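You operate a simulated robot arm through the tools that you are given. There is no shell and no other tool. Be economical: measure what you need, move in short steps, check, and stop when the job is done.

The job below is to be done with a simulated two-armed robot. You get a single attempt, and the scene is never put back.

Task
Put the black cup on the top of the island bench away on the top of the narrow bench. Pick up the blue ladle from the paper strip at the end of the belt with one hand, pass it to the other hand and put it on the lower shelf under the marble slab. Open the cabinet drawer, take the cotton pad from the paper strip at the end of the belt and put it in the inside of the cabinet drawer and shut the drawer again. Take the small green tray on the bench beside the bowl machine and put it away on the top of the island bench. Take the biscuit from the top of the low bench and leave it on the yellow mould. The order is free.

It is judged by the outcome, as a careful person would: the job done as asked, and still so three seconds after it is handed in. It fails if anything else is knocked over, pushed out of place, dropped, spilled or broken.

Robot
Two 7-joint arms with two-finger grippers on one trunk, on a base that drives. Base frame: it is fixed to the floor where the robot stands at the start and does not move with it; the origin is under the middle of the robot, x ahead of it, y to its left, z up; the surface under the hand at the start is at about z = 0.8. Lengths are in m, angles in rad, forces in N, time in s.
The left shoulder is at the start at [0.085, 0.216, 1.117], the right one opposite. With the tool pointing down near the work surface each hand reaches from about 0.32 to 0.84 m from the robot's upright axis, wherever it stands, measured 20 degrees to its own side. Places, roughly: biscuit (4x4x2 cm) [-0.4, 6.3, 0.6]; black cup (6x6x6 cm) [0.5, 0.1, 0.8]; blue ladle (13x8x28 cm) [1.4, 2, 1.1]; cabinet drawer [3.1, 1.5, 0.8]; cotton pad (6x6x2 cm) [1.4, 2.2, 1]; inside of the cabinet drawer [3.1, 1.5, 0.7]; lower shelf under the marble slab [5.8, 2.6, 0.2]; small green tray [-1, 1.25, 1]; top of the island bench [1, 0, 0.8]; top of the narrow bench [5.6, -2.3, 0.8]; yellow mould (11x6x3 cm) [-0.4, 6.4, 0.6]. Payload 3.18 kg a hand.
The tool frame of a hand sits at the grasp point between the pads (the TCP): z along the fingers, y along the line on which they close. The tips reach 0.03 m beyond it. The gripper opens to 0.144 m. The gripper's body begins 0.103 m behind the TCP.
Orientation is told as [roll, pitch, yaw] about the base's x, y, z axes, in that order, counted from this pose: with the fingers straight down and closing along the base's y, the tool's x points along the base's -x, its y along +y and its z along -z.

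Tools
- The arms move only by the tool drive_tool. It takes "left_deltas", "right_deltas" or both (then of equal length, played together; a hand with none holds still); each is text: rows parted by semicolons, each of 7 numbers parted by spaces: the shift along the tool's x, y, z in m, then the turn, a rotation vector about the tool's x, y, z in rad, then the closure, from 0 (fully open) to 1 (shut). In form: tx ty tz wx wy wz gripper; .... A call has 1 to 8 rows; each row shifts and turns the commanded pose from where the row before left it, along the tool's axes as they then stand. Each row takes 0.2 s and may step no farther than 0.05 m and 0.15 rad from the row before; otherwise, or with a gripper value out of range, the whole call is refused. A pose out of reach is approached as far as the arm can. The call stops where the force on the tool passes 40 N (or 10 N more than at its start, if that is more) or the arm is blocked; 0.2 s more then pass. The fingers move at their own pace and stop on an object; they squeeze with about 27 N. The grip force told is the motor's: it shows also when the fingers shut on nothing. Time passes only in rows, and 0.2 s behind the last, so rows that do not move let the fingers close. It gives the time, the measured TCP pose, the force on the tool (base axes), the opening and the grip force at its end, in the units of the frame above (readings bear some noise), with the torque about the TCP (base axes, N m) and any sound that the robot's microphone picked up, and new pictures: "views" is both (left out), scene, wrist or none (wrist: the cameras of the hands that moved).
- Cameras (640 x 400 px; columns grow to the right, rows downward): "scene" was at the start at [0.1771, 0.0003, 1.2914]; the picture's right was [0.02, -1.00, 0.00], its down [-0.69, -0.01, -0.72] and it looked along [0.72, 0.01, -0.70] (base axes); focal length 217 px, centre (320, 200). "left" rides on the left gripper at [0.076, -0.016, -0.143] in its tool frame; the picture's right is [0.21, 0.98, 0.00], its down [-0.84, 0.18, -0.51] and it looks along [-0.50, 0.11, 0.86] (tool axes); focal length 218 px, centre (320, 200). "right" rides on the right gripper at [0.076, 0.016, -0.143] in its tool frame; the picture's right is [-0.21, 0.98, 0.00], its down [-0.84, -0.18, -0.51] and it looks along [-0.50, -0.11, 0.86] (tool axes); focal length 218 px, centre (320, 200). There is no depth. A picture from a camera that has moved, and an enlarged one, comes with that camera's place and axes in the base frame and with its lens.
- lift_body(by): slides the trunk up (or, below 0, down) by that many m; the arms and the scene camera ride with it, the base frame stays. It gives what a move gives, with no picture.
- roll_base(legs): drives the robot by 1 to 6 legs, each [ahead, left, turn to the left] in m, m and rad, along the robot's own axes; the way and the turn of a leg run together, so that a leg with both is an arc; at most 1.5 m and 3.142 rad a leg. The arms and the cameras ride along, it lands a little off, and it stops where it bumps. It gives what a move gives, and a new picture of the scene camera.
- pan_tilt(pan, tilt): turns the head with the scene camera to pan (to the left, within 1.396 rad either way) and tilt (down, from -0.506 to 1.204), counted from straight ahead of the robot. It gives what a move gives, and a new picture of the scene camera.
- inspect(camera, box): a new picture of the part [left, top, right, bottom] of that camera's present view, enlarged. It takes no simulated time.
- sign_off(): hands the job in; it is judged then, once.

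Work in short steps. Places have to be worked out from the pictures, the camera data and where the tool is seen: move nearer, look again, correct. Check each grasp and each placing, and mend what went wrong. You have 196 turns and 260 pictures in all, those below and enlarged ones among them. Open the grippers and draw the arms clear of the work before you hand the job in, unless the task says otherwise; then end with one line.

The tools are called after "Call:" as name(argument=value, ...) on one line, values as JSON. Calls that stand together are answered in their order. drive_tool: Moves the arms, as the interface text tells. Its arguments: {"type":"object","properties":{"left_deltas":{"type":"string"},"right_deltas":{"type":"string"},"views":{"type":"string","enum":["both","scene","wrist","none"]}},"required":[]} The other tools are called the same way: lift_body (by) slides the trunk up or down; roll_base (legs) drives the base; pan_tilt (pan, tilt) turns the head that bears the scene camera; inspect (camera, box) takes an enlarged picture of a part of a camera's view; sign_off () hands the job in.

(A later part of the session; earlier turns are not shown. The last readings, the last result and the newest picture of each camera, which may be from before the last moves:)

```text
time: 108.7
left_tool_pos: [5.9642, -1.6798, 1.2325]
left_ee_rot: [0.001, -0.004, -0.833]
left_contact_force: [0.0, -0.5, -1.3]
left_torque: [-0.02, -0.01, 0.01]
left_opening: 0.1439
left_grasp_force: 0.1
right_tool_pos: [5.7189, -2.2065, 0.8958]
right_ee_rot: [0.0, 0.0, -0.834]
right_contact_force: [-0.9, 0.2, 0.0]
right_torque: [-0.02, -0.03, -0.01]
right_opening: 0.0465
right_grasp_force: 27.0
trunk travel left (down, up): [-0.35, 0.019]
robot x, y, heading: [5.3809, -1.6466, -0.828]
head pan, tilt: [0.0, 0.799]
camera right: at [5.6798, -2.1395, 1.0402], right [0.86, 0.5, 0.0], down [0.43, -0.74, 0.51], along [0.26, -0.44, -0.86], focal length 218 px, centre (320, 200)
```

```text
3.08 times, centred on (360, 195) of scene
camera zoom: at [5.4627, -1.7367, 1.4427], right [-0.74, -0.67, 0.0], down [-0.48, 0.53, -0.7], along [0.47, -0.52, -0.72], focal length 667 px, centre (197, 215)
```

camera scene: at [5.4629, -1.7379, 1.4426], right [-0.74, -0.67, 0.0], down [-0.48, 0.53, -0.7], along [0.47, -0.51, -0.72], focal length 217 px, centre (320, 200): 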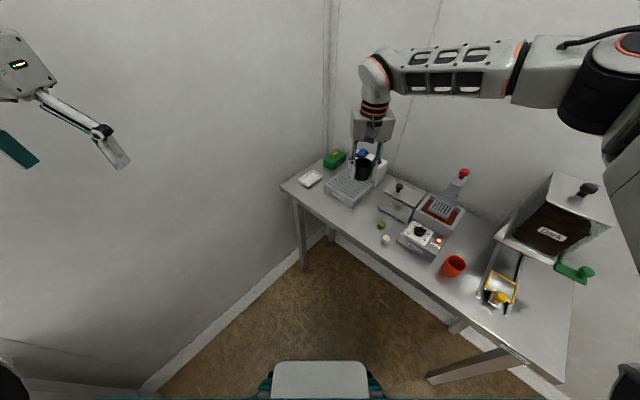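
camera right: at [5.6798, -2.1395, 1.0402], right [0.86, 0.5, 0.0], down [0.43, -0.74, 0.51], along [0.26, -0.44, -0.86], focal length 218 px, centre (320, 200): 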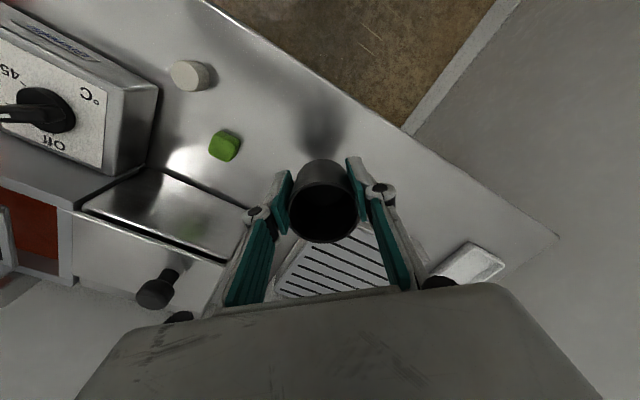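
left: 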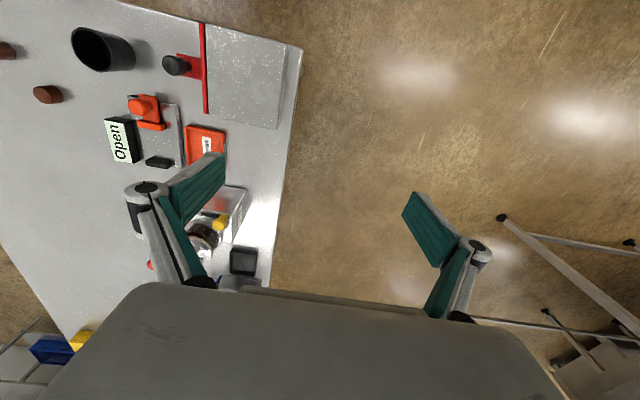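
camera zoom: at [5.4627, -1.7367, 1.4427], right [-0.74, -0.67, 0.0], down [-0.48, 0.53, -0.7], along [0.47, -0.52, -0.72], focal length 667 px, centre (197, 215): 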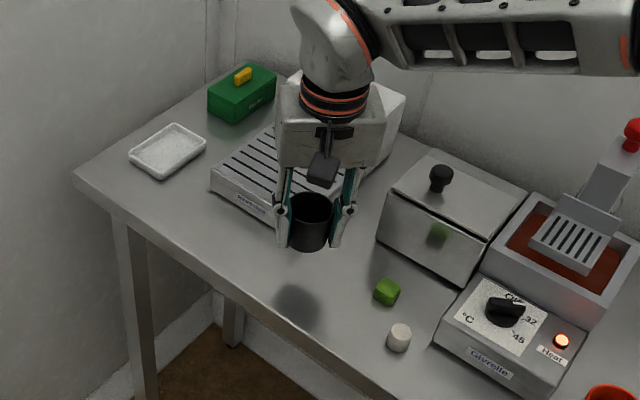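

The shadow shows the cup over the free spot. I'll lower it gently to contact.

Call:
drive_tool(right_deltas="0 0 0.02 0 0 0 1;0 0 0.015 0 0 0 1;0 0 0.008 0 0 0 1;0 0 0.005 0 0 0 1;0 0 0.003 0 0 0 1", views="none")

Call:
inspect(camera="scene", box=[310, 180, 410, 260])

```text
time: 109.9
left_tool_pos: [5.9646, -1.6802, 1.2328]
left_ee_rot: [0.002, -0.003, -0.832]
left_contact_force: [0.9, -0.2, 0.4]
left_torque: [-0.02, 0.02, -0.01]
left_opening: 0.144
left_grasp_force: 0.0
right_tool_pos: [5.7184, -2.206, 0.8455]
right_ee_rot: [0.0, 0.0, -0.833]
right_contact_force: [0.6, -0.9, -0.8]
right_torque: [0.0, -0.02, 0.02]
right_opening: 0.0463
right_grasp_force: 27.4
trunk travel left (down, up): [-0.35, 0.019]
robot x, y, heading: [5.3859, -1.6488, -0.829]
head pan, tilt: [0.0, 0.799]
```

```text
5.00 times, centred on (360, 220) of scene
camera zoom: at [5.4629, -1.7371, 1.4426], right [-0.74, -0.67, 0.0], down [-0.48, 0.53, -0.7], along [0.47, -0.52, -0.72], focal length 1084 px, centre (120, 100)
```

zoom: 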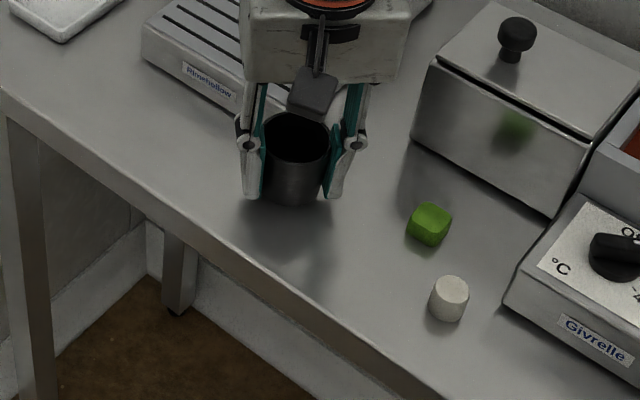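

Nearly there. I'll creep down in 3 mm steps and watch for contact force.

Call:
drive_tool(right_deltas="0 0 0.003 0 0 0 1;0 0 0.003 0 0 0 1;0 0 0.002 0 0 0 1", views="none")

```text
time: 110.7
left_tool_pos: [5.9637, -1.6791, 1.2334]
left_ee_rot: [0.001, -0.005, -0.832]
left_contact_force: [-0.2, -0.9, 0.3]
left_torque: [-0.01, 0.0, 0.03]
left_opening: 0.1439
left_grasp_force: 0.0
right_tool_pos: [5.7189, -2.2063, 0.8374]
right_ee_rot: [-0.001, -0.004, -0.832]
right_contact_force: [-1.9, -0.2, 9.1]
right_torque: [-0.09, 0.08, -0.01]
right_opening: 0.0465
right_grasp_force: 26.7
trunk travel left (down, up): [-0.35, 0.019]
robot x, y, heading: [5.3794, -1.6471, -0.83]
head pan, tilt: [0.0, 0.799]
```

Contact is 9 N. I'll release and lift.

Call:
drive_tool(right_deltas="0 0 0 0 0 0 0.45;0 0 0 0 0 0 0.45;0 0 -0.03 0 0 0 0.45;0 0 -0.045 0 0 0 0.45;0 0 -0.045 0 0 0 0.45;0 0 -0.045 0 0 0 0.45;0 0 -0.045 0 0 0 0.45;0 0 -0.045 0 0 0 0.45", views="none")

Call:
inspect(camera="scene", box=[280, 130, 440, 260])

```text
time: 112.5
left_tool_pos: [5.9634, -1.6794, 1.2332]
left_ee_rot: [-0.002, -0.004, -0.83]
left_contact_force: [-0.5, -0.3, 1.0]
left_torque: [0.0, -0.01, -0.03]
left_opening: 0.144
left_grasp_force: 0.1
right_tool_pos: [5.7181, -2.2059, 1.0914]
right_ee_rot: [0.0, 0.0, -0.832]
right_contact_force: [0.0, -0.2, 0.8]
right_torque: [-0.03, -0.03, 0.01]
right_opening: 0.0793
right_grasp_force: 0.1
trunk travel left (down, up): [-0.35, 0.019]
robot x, y, heading: [5.377, -1.6484, -0.832]
head pan, tilt: [0.0, 0.799]
```

```text
3.08 times, centred on (360, 195) of scene
camera zoom: at [5.4625, -1.7362, 1.4427], right [-0.74, -0.67, 0.0], down [-0.48, 0.53, -0.7], along [0.47, -0.52, -0.72], focal length 667 px, centre (197, 215)
```

zoom: 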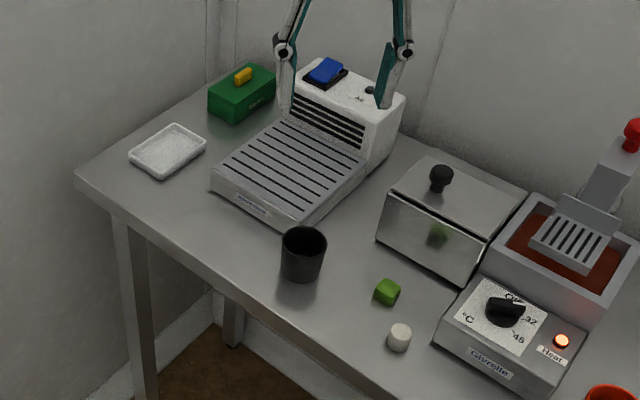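

The cup is standing well. I'll retract the arm and reverse along the known route.

Call:
drive_tool(right_deltas="0 0 -0.045 0 0 0 0.45;0 0 -0.045 0 0 0 0;0.045 0.005 -0.02 0 0 0 0;0.045 0.005 0 0 0 0 0;0.045 0.005 0 0 0 0 0;0.045 0.005 0 0 0 0 0;0.045 0.005 0 0 0 0 0", views="none")

Call:
roll_base(legs=[[-0.36, -0.385, 0], [0, 0, -0.741], [-1.25, 0, 0], [-1.25, 0, 0], [-1.0, 0, 0]])

```text
time: 114.1
left_tool_pos: [5.963, -1.6789, 1.233]
left_ee_rot: [0.002, -0.004, -0.832]
left_contact_force: [-0.1, -0.4, -1.2]
left_torque: [0.0, -0.02, 0.0]
left_opening: 0.1442
left_grasp_force: 0.1
right_tool_pos: [5.5839, -2.0223, 1.2021]
right_ee_rot: [-0.001, -0.002, -0.833]
right_contact_force: [-0.3, -0.4, -0.3]
right_torque: [-0.06, 0.02, 0.0]
right_opening: 0.144
right_grasp_force: 0.0
trunk travel left (down, up): [-0.35, 0.019]
robot x, y, heading: [5.3828, -1.6454, -0.832]
head pan, tilt: [0.0, 0.799]
```

```text
time: 136.6
left_tool_pos: [5.2319, 1.4495, 1.2339]
left_ee_rot: [0.001, -0.002, -1.56]
left_contact_force: [0.5, -0.3, 0.3]
left_torque: [-0.02, 0.0, 0.0]
left_opening: 0.1442
left_grasp_force: 0.0
right_tool_pos: [4.7214, 1.4435, 1.2011]
right_ee_rot: [0.0, 0.0, -1.56]
right_contact_force: [-0.2, 0.2, 0.3]
right_torque: [-0.03, -0.01, 0.0]
right_opening: 0.1439
right_grasp_force: 0.0
trunk travel left (down, up): [-0.35, 0.019]
robot x, y, heading: [4.8187, 1.8638, -1.559]
head pan, tilt: [0.0, 0.799]
camera scene: at [4.821, 1.7385, 1.4427], right [-1.0, -0.01, 0.0], down [-0.01, 0.72, -0.7], along [0.01, -0.7, -0.72], focal length 217 px, centre (320, 200)
```

scene: 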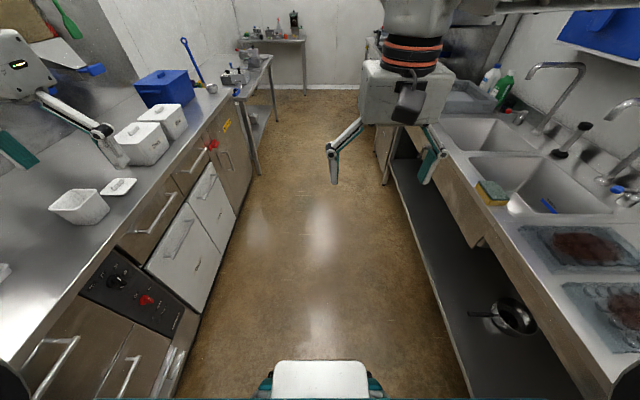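

I'll continue back into the open area, turn to face +x, and look at the marble-slab bench and its lower shelf on the way.

Call:
roll_base(legs=[[-1.3, 0, 0], [0, -0.4, 0], [0, 0, 1.559]])

Call:
pan_tilt(pan=-0.3, tilt=0.6)

```text
time: 150.5
left_tool_pos: [4.8336, 3.5501, 1.2317]
left_ee_rot: [0.002, -0.003, -0.018]
left_contact_force: [0.2, 0.0, -0.5]
left_torque: [-0.01, -0.03, 0.0]
left_opening: 0.144
left_grasp_force: 0.0
right_tool_pos: [4.8226, 3.0387, 1.2017]
right_ee_rot: [0.0, 0.001, -0.019]
right_contact_force: [-0.3, -0.2, -0.5]
right_torque: [-0.01, -0.02, 0.0]
right_opening: 0.144
right_grasp_force: 0.1
trunk travel left (down, up): [-0.35, 0.019]
robot x, y, heading: [4.4094, 3.15, -0.019]
head pan, tilt: [0.0, 0.799]
camera scene: at [4.5292, 3.1463, 1.4426], right [-0.02, -1.0, 0.0], down [-0.72, 0.01, -0.7], along [0.7, -0.01, -0.72], focal length 217 px, centre (320, 200)
```

scene: 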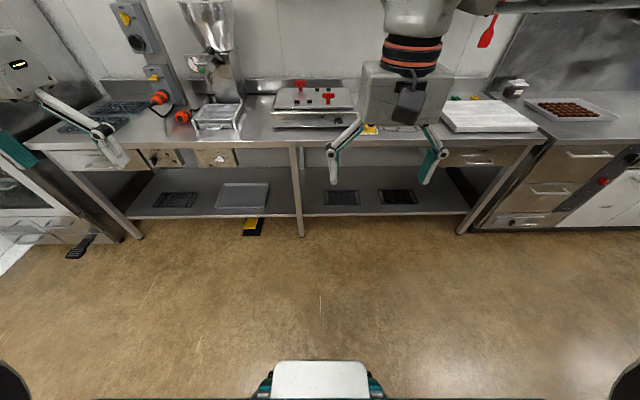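

```text
time: 151.3
left_tool_pos: [4.8335, 3.5488, 1.2322]
left_ee_rot: [0.001, -0.004, -0.019]
left_contact_force: [-0.8, 0.0, 0.3]
left_torque: [0.03, -0.03, 0.0]
left_opening: 0.1443
left_grasp_force: 0.1
right_tool_pos: [4.8232, 3.0382, 1.1999]
right_ee_rot: [-0.002, 0.0, -0.02]
right_contact_force: [0.5, 0.6, -1.1]
right_torque: [0.05, -0.01, 0.03]
right_opening: 0.1441
right_grasp_force: 0.1
trunk travel left (down, up): [-0.35, 0.019]
robot x, y, heading: [4.4095, 3.1529, -0.022]
head pan, tilt: [-0.3, 0.6]
camera scene: at [4.5325, 3.12, 1.4595], right [-0.31, -0.95, 0.0], down [-0.54, 0.18, -0.82], along [0.78, -0.26, -0.57], focal length 217 px, centre (320, 200)
```

scene: 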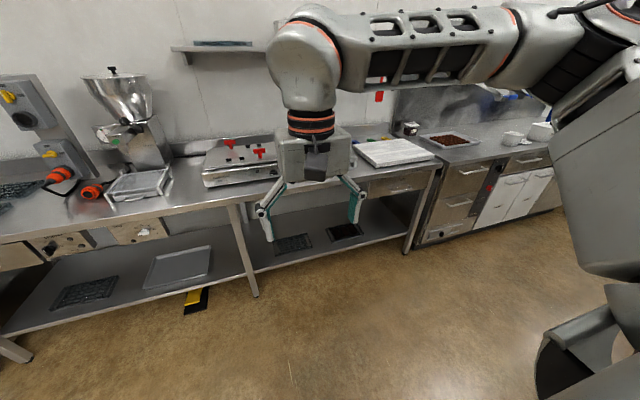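

The lower shelf has free space at its front and right side. Now I'll return along the known path toward the belt end.

Call:
roll_base(legs=[[0, 0, 0.02], [-1.4, -0.3, 0], [-0.5, -0.03, 0], [0, 0, 0.5], [-0.533, -0.643, 0], [-0.715, -0.704, 0]])

```text
time: 174.7
left_tool_pos: [2.2369, 1.5883, 1.2323]
left_ee_rot: [0.002, -0.003, 0.5]
left_contact_force: [-0.9, -0.3, -0.4]
left_torque: [0.02, -0.01, 0.0]
left_opening: 0.1441
left_grasp_force: 0.1
right_tool_pos: [2.481, 1.1406, 1.2017]
right_ee_rot: [-0.001, 0.001, 0.498]
right_contact_force: [-0.7, -0.6, 0.3]
right_torque: [0.02, -0.03, -0.03]
right_opening: 0.1439
right_grasp_force: 0.0
trunk travel left (down, up): [-0.35, 0.019]
robot x, y, heading: [2.0641, 1.0324, 0.501]
head pan, tilt: [-0.3, 0.6]
camera scene: at [2.1877, 1.0671, 1.4595], right [0.2, -0.98, 0.0], down [-0.55, -0.11, -0.83], along [0.81, 0.16, -0.56], focal length 217 px, centre (320, 200)
```

scene: 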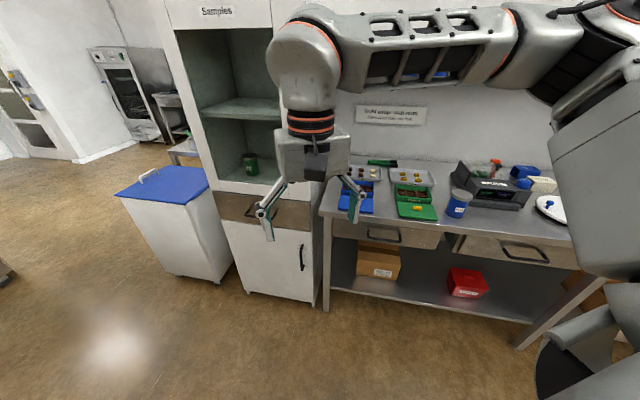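

Now I'll turn to face the belt end and strafe in front of it.

Call:
roll_base(legs=[[0, 0, 1.07], [0.2, 0.58, 0]])

Call:
pan_tilt(pan=0, tilt=0.6)

```text
time: 182.9
left_tool_pos: [1.0893, 1.6569, 1.2333]
left_ee_rot: [0.002, -0.003, 1.563]
left_contact_force: [0.8, 0.2, -1.0]
left_torque: [0.03, -0.01, 0.02]
left_opening: 0.144
left_grasp_force: 0.1
right_tool_pos: [1.6, 1.6522, 1.201]
right_ee_rot: [0.0, 0.0, 1.562]
right_contact_force: [-0.1, -0.2, -0.1]
right_torque: [-0.02, 0.04, -0.01]
right_opening: 0.1438
right_grasp_force: 0.2
trunk travel left (down, up): [-0.35, 0.019]
robot x, y, heading: [1.4945, 1.2389, 1.564]
head pan, tilt: [-0.3, 0.6]
camera scene: at [1.5197, 1.3605, 1.4595], right [0.95, -0.3, 0.0], down [-0.17, -0.54, -0.83], along [0.25, 0.79, -0.56], focal length 217 px, centre (320, 200)
```

scene: 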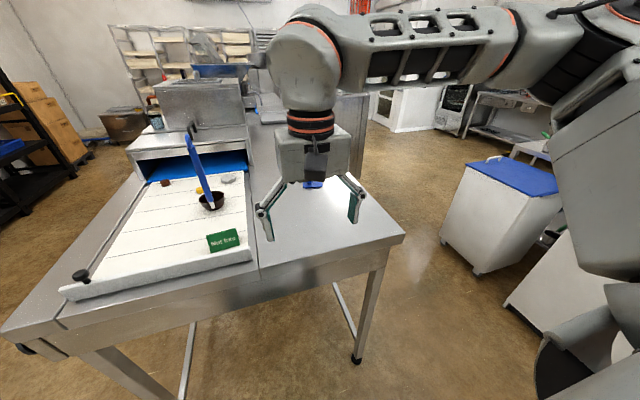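

```text
time: 183.7
left_tool_pos: [1.0901, 1.6581, 1.234]
left_ee_rot: [0.002, -0.004, 1.561]
left_contact_force: [-0.1, 0.6, 0.5]
left_torque: [-0.02, 0.0, 0.01]
left_opening: 0.1439
left_grasp_force: 0.0
right_tool_pos: [1.6015, 1.6532, 1.2021]
right_ee_rot: [-0.001, 0.001, 1.562]
right_contact_force: [0.4, -0.9, 0.2]
right_torque: [-0.01, 0.0, -0.03]
right_opening: 0.1442
right_grasp_force: 0.1
trunk travel left (down, up): [-0.35, 0.019]
robot x, y, heading: [1.4952, 1.2391, 1.56]
head pan, tilt: [0.0, 0.6]
camera scene: at [1.4939, 1.3646, 1.4595], right [1.0, -0.01, 0.0], down [-0.01, -0.56, -0.83], along [0.01, 0.83, -0.56], focal length 217 px, centre (320, 200)
```

scene: 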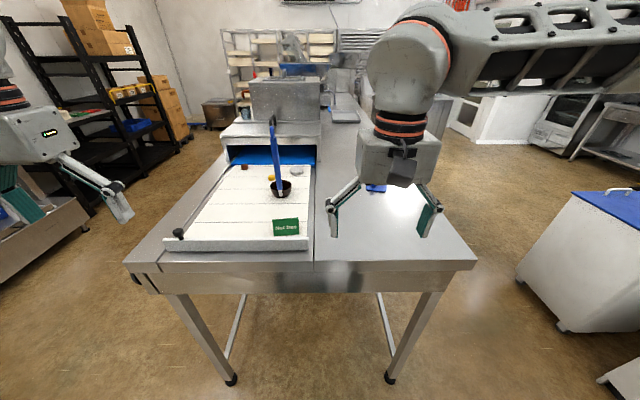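

Call:
inspect(camera="scene", box=[220, 100, 340, 250])

Call:
inspect(camera="right", box=[0, 0, 640, 400])

Call:
inspect(camera="left", box=[0, 0, 640, 400])

```text
2.67 times, centred on (280, 175) of scene
camera zoom: at [1.4939, 1.3646, 1.4595], right [1.0, -0.01, 0.0], down [-0.01, -0.56, -0.83], along [0.01, 0.83, -0.56], focal length 578 px, centre (427, 267)
```

zoom: 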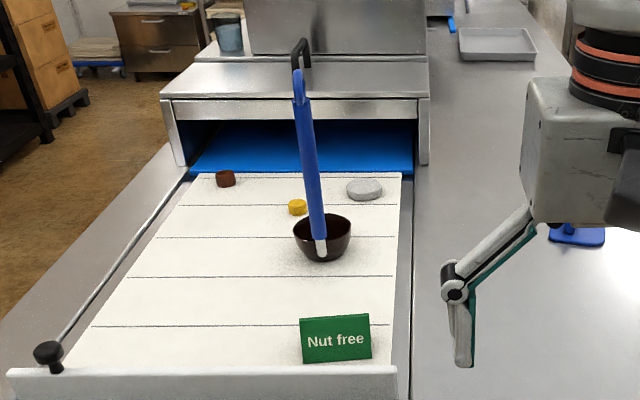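

```text
1.00 times, centred on (320, 200) of right (not enlarged: the box is as wide or as high as the picture)
camera zoom: at [1.5839, 1.5755, 1.3452], right [-0.98, 0.22, 0.0], down [0.19, 0.84, 0.51], along [0.11, 0.5, -0.86], focal length 218 px, centre (320, 200)
```

zoom: 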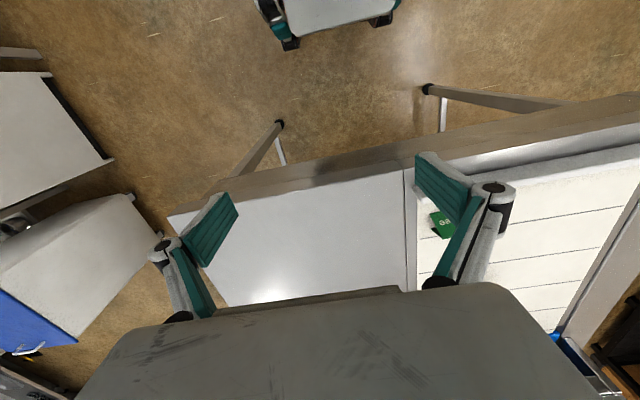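

```text
1.00 times, centred on (320, 200) of left (not enlarged: the box is as wide or as high as the picture)
camera zoom: at [1.1046, 1.5799, 1.3748], right [-0.98, -0.2, 0.0], down [-0.17, 0.84, 0.51], along [-0.1, 0.5, -0.86], focal length 218 px, centre (320, 200)
```

zoom: 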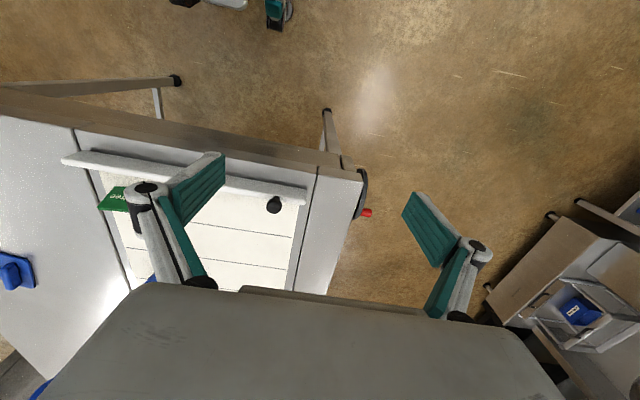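

The ladle stands upright in its bowl at about (1.34, 2.1) and the cotton pad is the grey disc behind it. I'll move the base closer and raise the left hand to view it.

Call:
roll_base(legs=[[0.14, 0, 0]])

Call:
drive_tool(left_deltas="0 0 -0.045 0 0 0 0;0 0 -0.045 0 0 0 0;0 0 -0.02 0 0 0 0;-0.01 -0.045 0 0 0 0 0;-0.01 -0.045 0 0 0 0 0;-0.01 -0.045 0 0 0 0 0;-0.01 -0.045 0 0 0 0 0;-0.01 -0.04 0 0 0 0 0", views="both")

```text
time: 185.0
left_tool_pos: [1.0898, 1.7952, 1.2322]
left_ee_rot: [0.001, -0.002, 1.562]
left_contact_force: [-0.7, -0.1, -0.3]
left_torque: [-0.02, 0.0, 0.01]
left_opening: 0.1439
left_grasp_force: 0.1
right_tool_pos: [1.6021, 1.7912, 1.2008]
right_ee_rot: [0.0, 0.0, 1.562]
right_contact_force: [-0.4, 0.1, -0.3]
right_torque: [-0.03, -0.01, -0.02]
right_opening: 0.1441
right_grasp_force: 0.0
trunk travel left (down, up): [-0.35, 0.019]
robot x, y, heading: [1.4924, 1.3785, 1.562]
head pan, tilt: [0.0, 0.6]
camera scene: at [1.4947, 1.5047, 1.4594], right [1.0, -0.01, 0.0], down [0.0, -0.57, -0.82], along [0.01, 0.82, -0.57], focal length 217 px, centre (320, 200)
```

scene: 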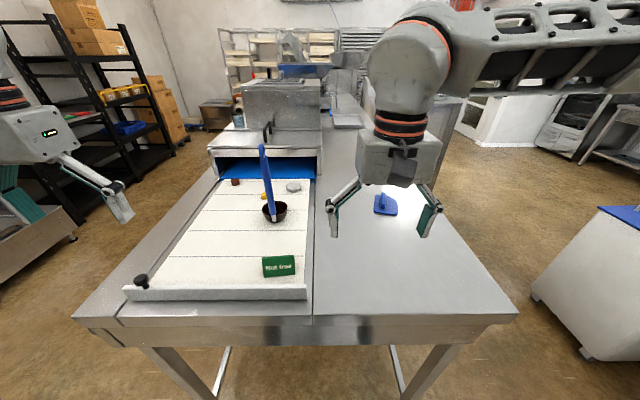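

```text
time: 186.8
left_tool_pos: [1.2988, 1.8532, 1.2654]
left_ee_rot: [0.002, -0.004, 1.563]
left_contact_force: [0.6, 0.0, -0.1]
left_torque: [-0.03, 0.05, 0.03]
left_opening: 0.1443
left_grasp_force: 0.1
left hand out of reach, approached as far as the arm can: row 1, 2, 3, 4
right_tool_pos: [1.6021, 1.7923, 1.2007]
right_ee_rot: [0.001, 0.0, 1.561]
right_contact_force: [0.4, -0.8, -0.2]
right_torque: [0.02, 0.05, -0.02]
right_opening: 0.144
right_grasp_force: 0.1
trunk travel left (down, up): [-0.35, 0.019]
robot x, y, heading: [1.4952, 1.3756, 1.564]
head pan, tilt: [0.0, 0.6]
camera scene: at [1.4964, 1.504, 1.4595], right [1.0, -0.01, 0.0], down [-0.01, -0.57, -0.82], along [0.01, 0.82, -0.57], focal length 217 px, centre (320, 200)
camera left: at [1.313, 1.7756, 1.4071], right [-0.98, -0.2, 0.0], down [-0.17, 0.84, 0.51], along [-0.1, 0.5, -0.86], focal length 218 px, centre (320, 200)
```

scene: 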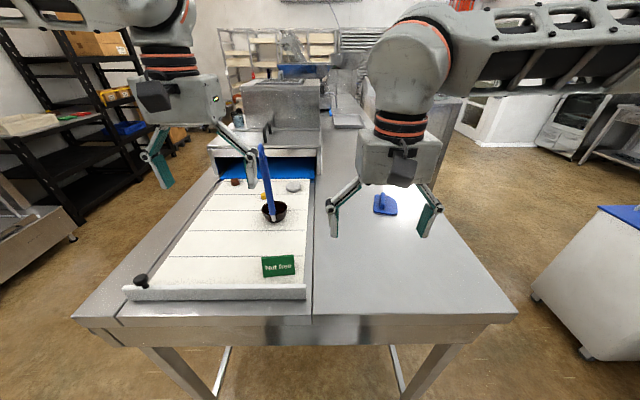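
left: 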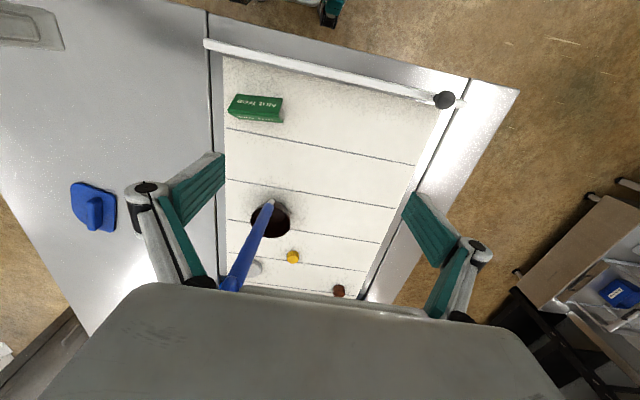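

Triangulating puts the bowl rim at about (1.36, 2.05, 1.05) and the handle leaning away toward +y. I'll take a zoom to refine the handle line.

Call:
inspect(camera="scene", box=[220, 110, 320, 230])

Call:
inspect(camera="left", box=[200, 160, 360, 310])

```text
3.33 times, centred on (270, 170) of scene
camera zoom: at [1.4964, 1.504, 1.4595], right [1.0, -0.01, 0.0], down [-0.01, -0.57, -0.82], along [0.01, 0.82, -0.57], focal length 722 px, centre (487, 300)
```

zoom: 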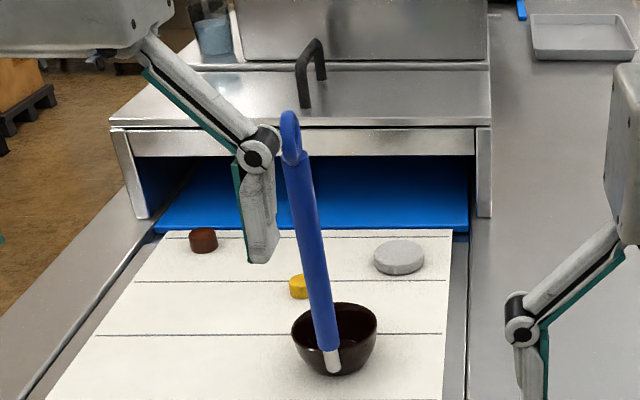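

```text
2.67 times, centred on (280, 235) of left
camera zoom: at [1.313, 1.7756, 1.4071], right [-0.98, -0.2, 0.0], down [-0.17, 0.84, 0.51], along [-0.1, 0.5, -0.86], focal length 582 px, centre (427, 107)
```

zoom: 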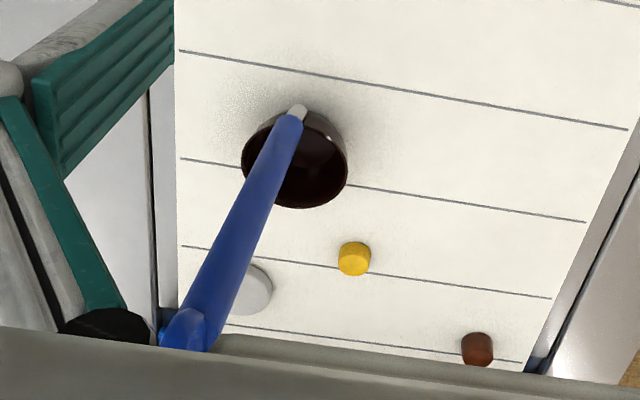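

The handle is nearly vertical, from (1.361, 2.006, 1.06) to (1.365, 1.986, 1.26). I'll line the left hand up and slide it forward so the fingers straddle the top of the handle.

Call:
drive_tool(left_deltas="0 -0.035 0.025 0 0 0 0;0 -0.03 0.025 0 0 0 0;-0.035 0 0 0 0 0 0;-0.035 0 0 0 0 0 0;-0.035 0 0 0 0 0 0", views="both")

```text
time: 188.0
left_tool_pos: [1.3606, 1.9594, 1.2152]
left_ee_rot: [0.002, -0.002, 1.562]
left_contact_force: [1.0, 0.0, 0.2]
left_torque: [-0.04, 0.04, -0.02]
left_opening: 0.1441
left_grasp_force: 0.1
right_tool_pos: [1.6015, 1.7932, 1.2015]
right_ee_rot: [0.0, 0.001, 1.563]
right_contact_force: [-0.9, 0.6, 0.2]
right_torque: [0.0, 0.04, 0.03]
right_opening: 0.144
right_grasp_force: 0.1
trunk travel left (down, up): [-0.35, 0.019]
robot x, y, heading: [1.4943, 1.3733, 1.566]
head pan, tilt: [0.0, 0.6]
camera scene: at [1.4948, 1.5049, 1.4594], right [1.0, -0.01, 0.0], down [0.0, -0.57, -0.82], along [0.01, 0.82, -0.57], focal length 217 px, centre (320, 200)
camera left: at [1.3759, 1.8819, 1.3571], right [-0.98, -0.2, 0.0], down [-0.17, 0.84, 0.51], along [-0.1, 0.5, -0.86], focal length 218 px, centre (320, 200)
```

scene: 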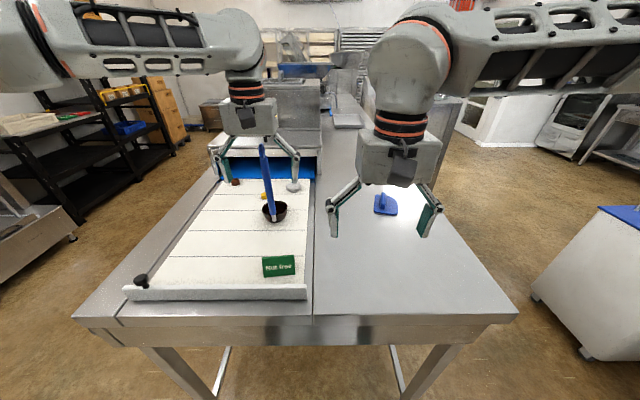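
left: 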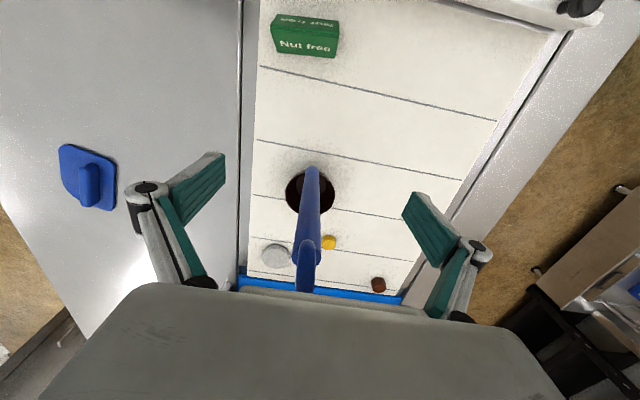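

The handle lies between the fingers. I'll move 3.5 cm forward and close.

Call:
drive_tool(left_deltas="-0.018 0 0 0 0 0 0;-0.018 0 0 0 0 0 0;0 0 0 0 0 0 1;0 0 0 0 0 0 1;0 0 0 0 0 0 1;0 0 0 0 0 0 1", views="both")

```text
time: 189.4
left_tool_pos: [1.361, 1.9943, 1.2158]
left_ee_rot: [0.001, -0.003, 1.562]
left_contact_force: [1.9, -0.6, 2.2]
left_torque: [0.03, -0.01, 0.0]
left_opening: 0.0188
left_grasp_force: 27.1
right_tool_pos: [1.6013, 1.7908, 1.2018]
right_ee_rot: [0.0, -0.001, 1.563]
right_contact_force: [0.5, 0.0, -0.3]
right_torque: [-0.02, -0.05, 0.0]
right_opening: 0.1441
right_grasp_force: 0.2
trunk travel left (down, up): [-0.35, 0.019]
robot x, y, heading: [1.4949, 1.3758, 1.561]
head pan, tilt: [0.0, 0.6]
camera scene: at [1.4949, 1.5034, 1.4595], right [1.0, -0.01, 0.0], down [0.0, -0.56, -0.83], along [0.01, 0.83, -0.56], focal length 217 px, centre (320, 200)
camera left: at [1.3765, 1.9161, 1.3579], right [-0.98, -0.2, 0.0], down [-0.17, 0.84, 0.51], along [-0.1, 0.5, -0.86], focal length 218 px, centre (320, 200)
```

scene: 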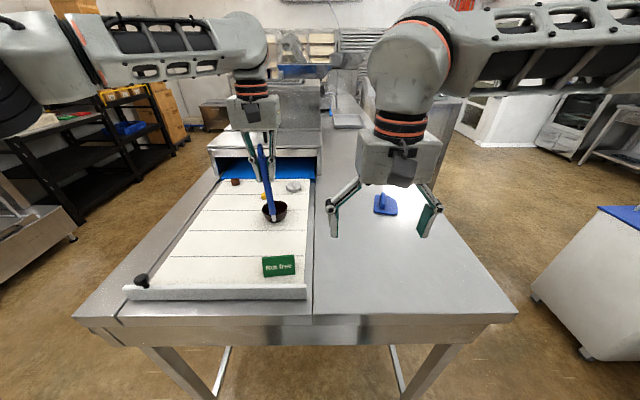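
left: 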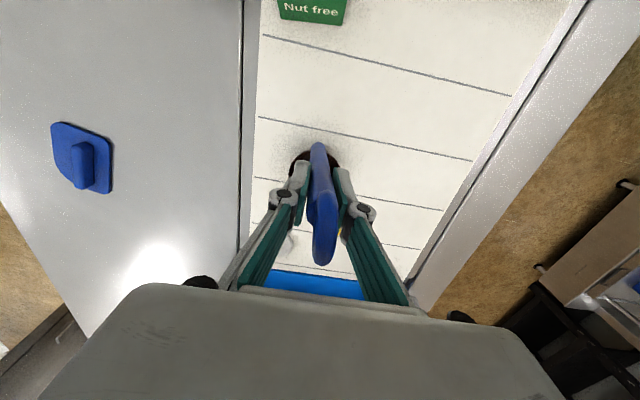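

The handle is gripped. I'll lift it 8 cm and check.

Call:
drive_tool(left_deltas="0 0 -0.03 0 0 0 1;0 0 -0.03 0 0 0 1;0 0 -0.03 0 0 0 1", views="scene")

```text
time: 190.2
left_tool_pos: [1.3597, 1.995, 1.3054]
left_ee_rot: [0.002, -0.003, 1.564]
left_contact_force: [-0.4, 0.3, -1.7]
left_torque: [-0.06, -0.02, 0.0]
left_opening: 0.0187
left_grasp_force: 27.1
right_tool_pos: [1.6015, 1.7923, 1.2013]
right_ee_rot: [0.001, 0.002, 1.562]
right_contact_force: [-0.1, -1.2, -0.3]
right_torque: [-0.02, -0.01, 0.01]
right_opening: 0.144
right_grasp_force: 0.1
trunk travel left (down, up): [-0.35, 0.019]
robot x, y, heading: [1.4947, 1.3731, 1.56]
head pan, tilt: [0.0, 0.6]
camera scene: at [1.4947, 1.5044, 1.4594], right [1.0, -0.01, 0.0], down [0.0, -0.57, -0.82], along [0.01, 0.82, -0.57], focal length 217 px, centre (320, 200)
```

scene: 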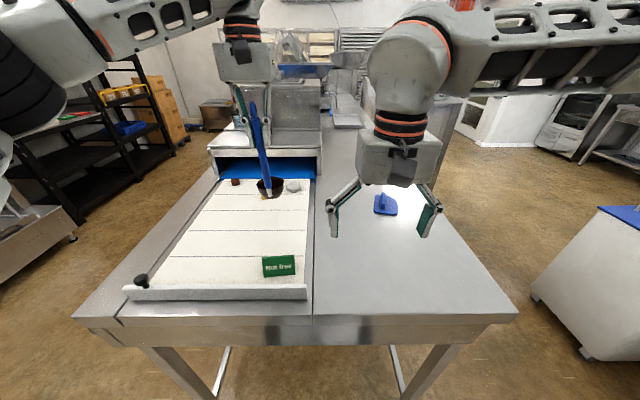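

The ladle is lifted cleanly. I'll back the base into the free lane for the handover.

Call:
roll_base(legs=[[-0.42, 0, 0]])

Call:
drive_tool(right_deltas="0.0 -0.03 0.02 0 -0.15 0 0;0.0 -0.03 0.02 0 -0.15 0 0;0 -0.03 0 0 -0.15 0 0;0 -0.03 0 0 -0.15 0 0;0 0 0 0 -0.15 0 0;0 0 0 0 -0.15 0 0;0 0 0 0 -0.15 0 0;0 0 0 0 -0.15 0 0", views="both")

```text
time: 192.8
left_tool_pos: [1.3585, 1.5782, 1.3063]
left_ee_rot: [0.001, -0.004, 1.565]
left_contact_force: [-0.4, 0.0, -1.5]
left_torque: [-0.08, 0.04, 0.0]
left_opening: 0.0189
left_grasp_force: 26.8
right_tool_pos: [1.5981, 1.3778, 1.201]
right_ee_rot: [0.001, 0.001, 1.564]
right_contact_force: [-0.4, -0.1, -0.1]
right_torque: [0.01, -0.01, 0.01]
right_opening: 0.1443
right_grasp_force: 0.0
trunk travel left (down, up): [-0.35, 0.019]
robot x, y, heading: [1.4902, 0.9606, 1.568]
head pan, tilt: [0.0, 0.6]
camera scene: at [1.4916, 1.0887, 1.4595], right [1.0, -0.01, 0.0], down [0.0, -0.56, -0.83], along [0.01, 0.83, -0.56], focal length 217 px, centre (320, 200)
```

scene: 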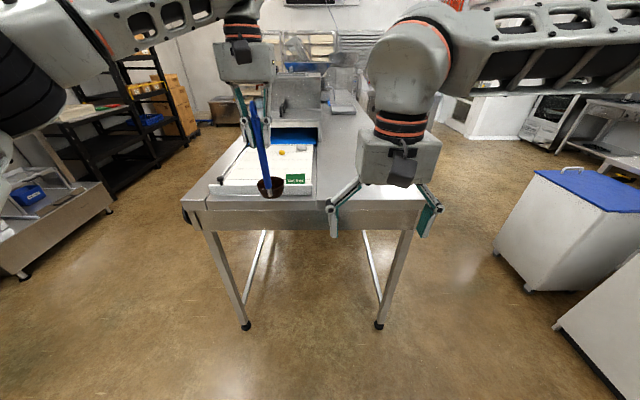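

```text
time: 194.6
left_tool_pos: [1.3516, 1.5759, 1.3069]
left_ee_rot: [-0.003, -0.007, 1.567]
left_contact_force: [-1.8, -1.9, -0.1]
left_torque: [0.03, -0.13, -0.01]
left_opening: 0.0187
left_grasp_force: 27.0
right_tool_pos: [1.6603, 1.4906, 1.2076]
right_ee_rot: [-0.021, -1.177, 1.591]
right_contact_force: [-0.6, -0.5, 0.1]
right_torque: [0.07, 0.0, -0.11]
right_opening: 0.1439
right_grasp_force: 0.1
right hand out of reach, approached as far as the arm can: row 4, 5, 6, 7, 8
trunk travel left (down, up): [-0.35, 0.019]
robot x, y, heading: [1.4894, 0.9636, 1.568]
head pan, tilt: [0.0, 0.6]
camera scene: at [1.4858, 1.0856, 1.46], right [1.0, -0.01, 0.0], down [0.0, -0.56, -0.83], along [0.01, 0.83, -0.56], focal length 217 px, centre (320, 200)
camera right: at [1.6451, 1.3289, 1.1926], right [-0.98, 0.08, 0.19], down [0.17, -0.15, 0.97], along [0.1, 0.99, 0.13], focal length 218 px, centre (320, 200)
```

scene: 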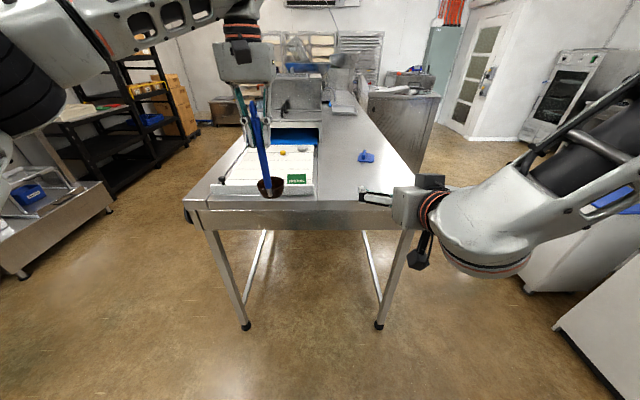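
right: 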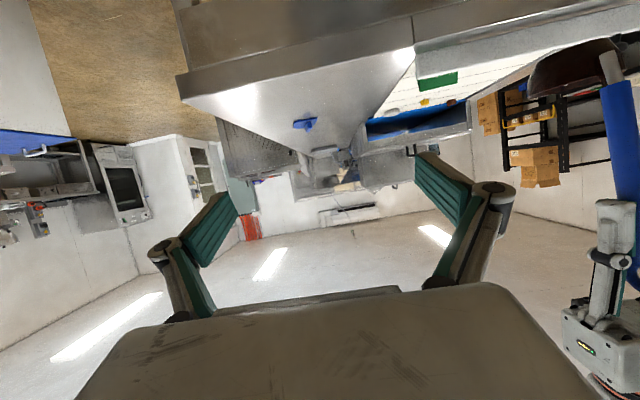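

The right hand now points forward. I'll bring the ladle toward the centre and line the right hand up in front of its handle.

Call:
drive_tool(left_deltas="0 -0.04 0 0 0 0 1;0 -0.04 0 0 0 0 1;0 -0.04 0 0 0 0 1;0 0 0 0 0 0 1", right_deltas="0 0.045 0 0 0 0 0.2;0 0.045 0 0 0 0 0.2;0 0.045 0 0 0 0 0.2;0 0.045 0 0 0 0 0.2", views="both")

```text
time: 195.8
left_tool_pos: [1.4792, 1.5782, 1.304]
left_ee_rot: [0.001, -0.004, 1.566]
left_contact_force: [0.6, 1.2, -1.6]
left_torque: [0.0, 0.03, 0.01]
left_opening: 0.0188
left_grasp_force: 27.6
right_tool_pos: [1.5148, 1.5123, 1.2214]
right_ee_rot: [0.217, -1.175, 1.296]
right_contact_force: [0.2, -0.3, -0.4]
right_torque: [-0.02, 0.0, 0.01]
right_opening: 0.1151
right_grasp_force: 0.1
trunk travel left (down, up): [-0.35, 0.019]
robot x, y, heading: [1.4926, 0.9622, 1.568]
head pan, tilt: [0.0, 0.6]
stopped in row 4 (right hand): the arm was blocked; the commanded pose is now the measured one
camera scene: at [1.4928, 1.0888, 1.4595], right [1.0, -0.01, 0.0], down [0.0, -0.56, -0.83], along [0.0, 0.83, -0.56], focal length 217 px, centre (320, 200)
camera right: at [1.4854, 1.3524, 1.2073], right [-0.95, 0.15, 0.27], down [0.25, -0.17, 0.95], along [0.19, 0.97, 0.12], focal length 218 px, centre (320, 200)
camera left: at [1.4938, 1.5012, 1.4461], right [-0.98, -0.2, 0.0], down [-0.17, 0.84, 0.51], along [-0.1, 0.5, -0.86], focal length 218 px, centre (320, 200)
```

scene: 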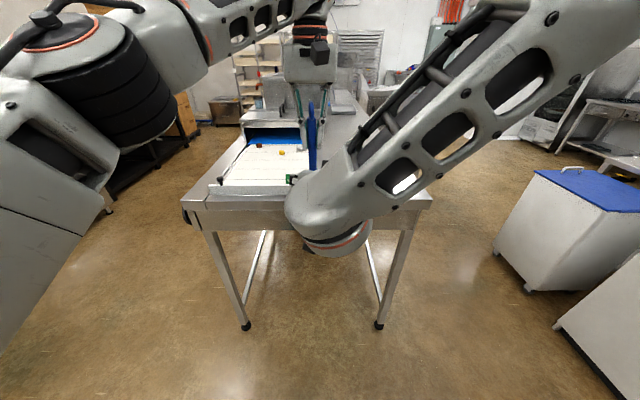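
right: 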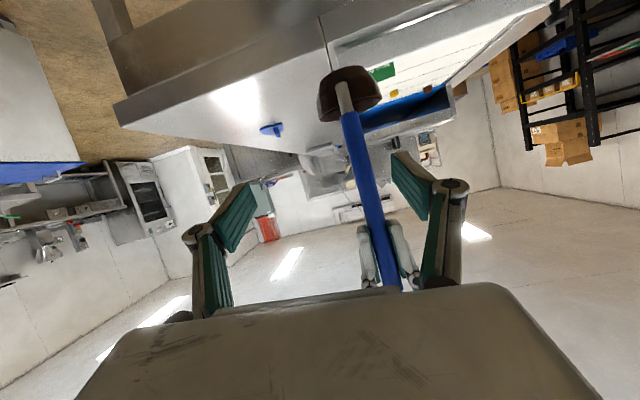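
left: 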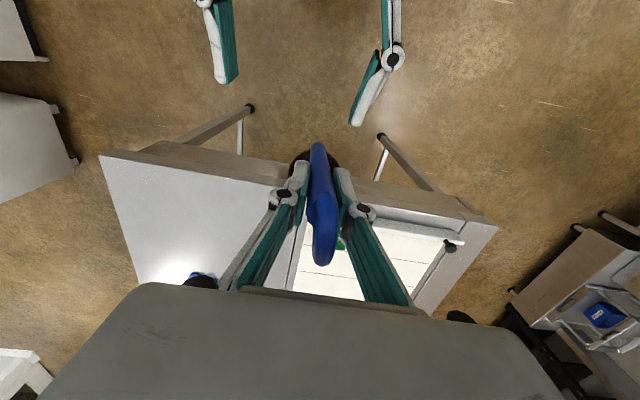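

The right arm reached a limit, but the handle is already nearly between its fingers. I'll bring the ladle the rest of the way with the left hand and nudge the right hand forward.

Call:
drive_tool(left_deltas="0 -0.018 0 0 0 0 1;0 -0.018 0 0 0 0 1;0.017 0 0 0 0 0 1;0.016 0 0 0 0 0 1;0 0 0 0 0 0 1", right_deltas="0 0 0 0 0 0 0.2;0 0 0 0 0 0 0.2;0 0 0.018 0 0 0 0.2;0 0 0.018 0 0 0 0.2;0 0 0 0 0 0 0.2", views="both")

```text
time: 197.0
left_tool_pos: [1.5134, 1.5437, 1.3052]
left_ee_rot: [0.0, -0.003, 1.566]
left_contact_force: [0.6, 0.2, -1.4]
left_torque: [-0.05, -0.02, -0.03]
left_opening: 0.019
left_grasp_force: 27.1
right_tool_pos: [1.5171, 1.5471, 1.2131]
right_ee_rot: [0.247, -1.174, 1.263]
right_contact_force: [0.5, 0.2, 0.4]
right_torque: [0.0, 0.0, 0.02]
right_opening: 0.1153
right_grasp_force: 0.1
trunk travel left (down, up): [-0.35, 0.019]
robot x, y, heading: [1.4903, 0.9629, 1.563]
head pan, tilt: [0.0, 0.6]
camera scene: at [1.4921, 1.0888, 1.4595], right [1.0, -0.01, 0.0], down [0.0, -0.56, -0.83], along [0.01, 0.83, -0.56], focal length 217 px, centre (320, 200)
camera right: at [1.4872, 1.3881, 1.1984], right [-0.95, 0.16, 0.28], down [0.26, -0.17, 0.95], along [0.2, 0.97, 0.13], focal length 218 px, centre (320, 200)
camera left: at [1.5294, 1.4677, 1.4462], right [-0.98, -0.2, 0.0], down [-0.17, 0.84, 0.51], along [-0.1, 0.5, -0.86], focal length 218 px, centre (320, 200)
```

scene: 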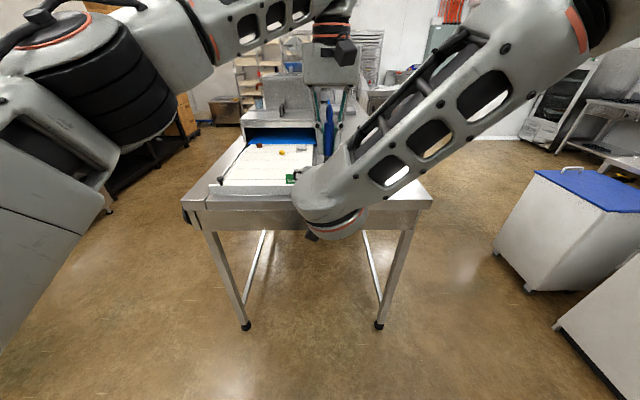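
right: 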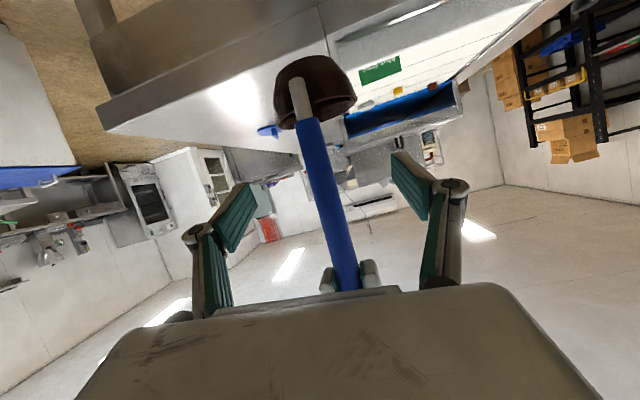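
left: 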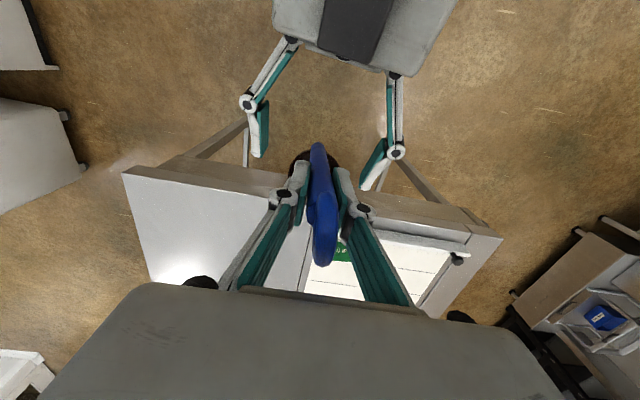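

The handle is at the right TCP. I'll close the right hand.

Call:
drive_tool(right_deltas="0 0 0 0 0 0 1;0 0 0 0 0 0 1;0 0 0 0 0 0 1;0 0 0 0 0 0 1", views="wrist")

```text
time: 198.0
left_tool_pos: [1.5147, 1.5439, 1.3033]
left_ee_rot: [-0.001, -0.001, 1.565]
left_contact_force: [19.7, 5.5, -14.0]
left_torque: [0.17, -0.94, -0.06]
left_opening: 0.019
left_grasp_force: 27.2
right_tool_pos: [1.5153, 1.5472, 1.2102]
right_ee_rot: [0.236, -1.174, 1.272]
right_contact_force: [-19.4, -6.1, 12.0]
right_torque: [0.29, -0.82, 0.04]
right_opening: 0.0206
right_grasp_force: 27.0
trunk travel left (down, up): [-0.35, 0.019]
robot x, y, heading: [1.49, 0.964, 1.563]
head pan, tilt: [0.0, 0.6]
camera right: at [1.4868, 1.3884, 1.1964], right [-0.95, 0.15, 0.28], down [0.25, -0.17, 0.95], along [0.2, 0.97, 0.12], focal length 218 px, centre (320, 200)
```

right: 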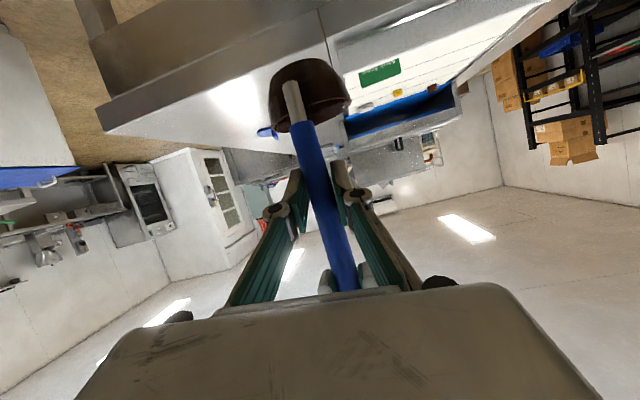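

Both hands hold the ladle. Now I'll open the left hand and draw it straight up off the handle top.

Call:
drive_tool(left_deltas="0 0 0 0 0 0 0.6;0 0 0 0 0 0 0.5;0 0 0 0 0 0 0.4;0.03 0 0 0 0 0 0.4;0.04 0 0 0 0 0 0.4;0.0 0.045 0 0 0 0 0.4;0.0 0.045 0 0 0 0 0.4;0.0 0.045 0 0 0 0 0.4", views="both")

```text
time: 199.8
left_tool_pos: [1.4422, 1.5178, 1.3032]
left_ee_rot: [-0.004, -0.007, 1.567]
left_contact_force: [-0.2, 0.9, 0.0]
left_torque: [-0.03, -0.04, -0.01]
left_opening: 0.0867
left_grasp_force: 0.1
left hand out of reach, approached as far as the arm can: row 6, 7, 8
right_tool_pos: [1.5181, 1.5493, 1.2092]
right_ee_rot: [0.231, -1.171, 1.274]
right_contact_force: [0.6, 1.2, -0.7]
right_torque: [-0.05, 0.0, -0.01]
right_opening: 0.0178
right_grasp_force: 26.8
trunk travel left (down, up): [-0.35, 0.019]
robot x, y, heading: [1.4883, 0.9636, 1.565]
head pan, tilt: [0.0, 0.6]
camera scene: at [1.4907, 1.0903, 1.4594], right [1.0, -0.01, 0.0], down [0.0, -0.57, -0.82], along [0.01, 0.82, -0.57], focal length 217 px, centre (320, 200)
camera left: at [1.4574, 1.4401, 1.4442], right [-0.98, -0.2, 0.0], down [-0.18, 0.84, 0.51], along [-0.1, 0.5, -0.86], focal length 218 px, centre (320, 200)
```

scene: 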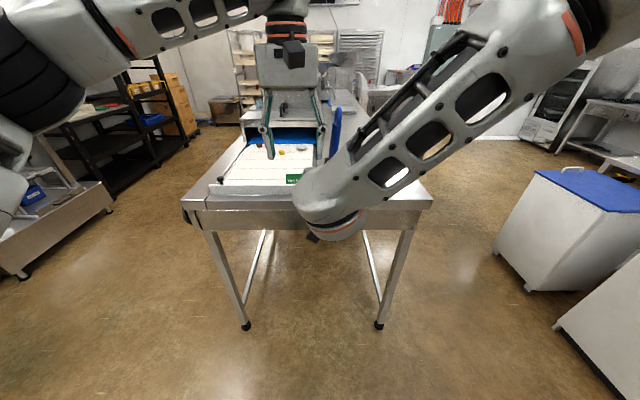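
left: 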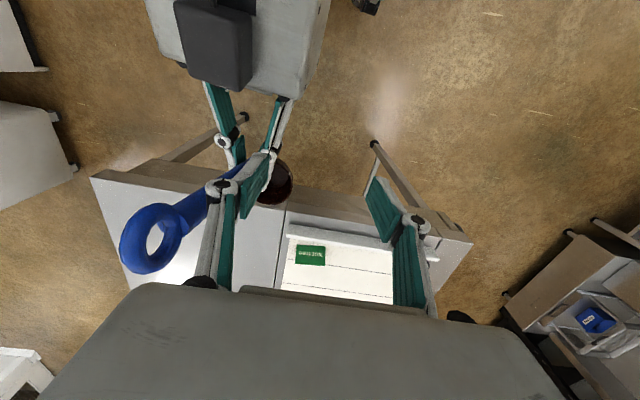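

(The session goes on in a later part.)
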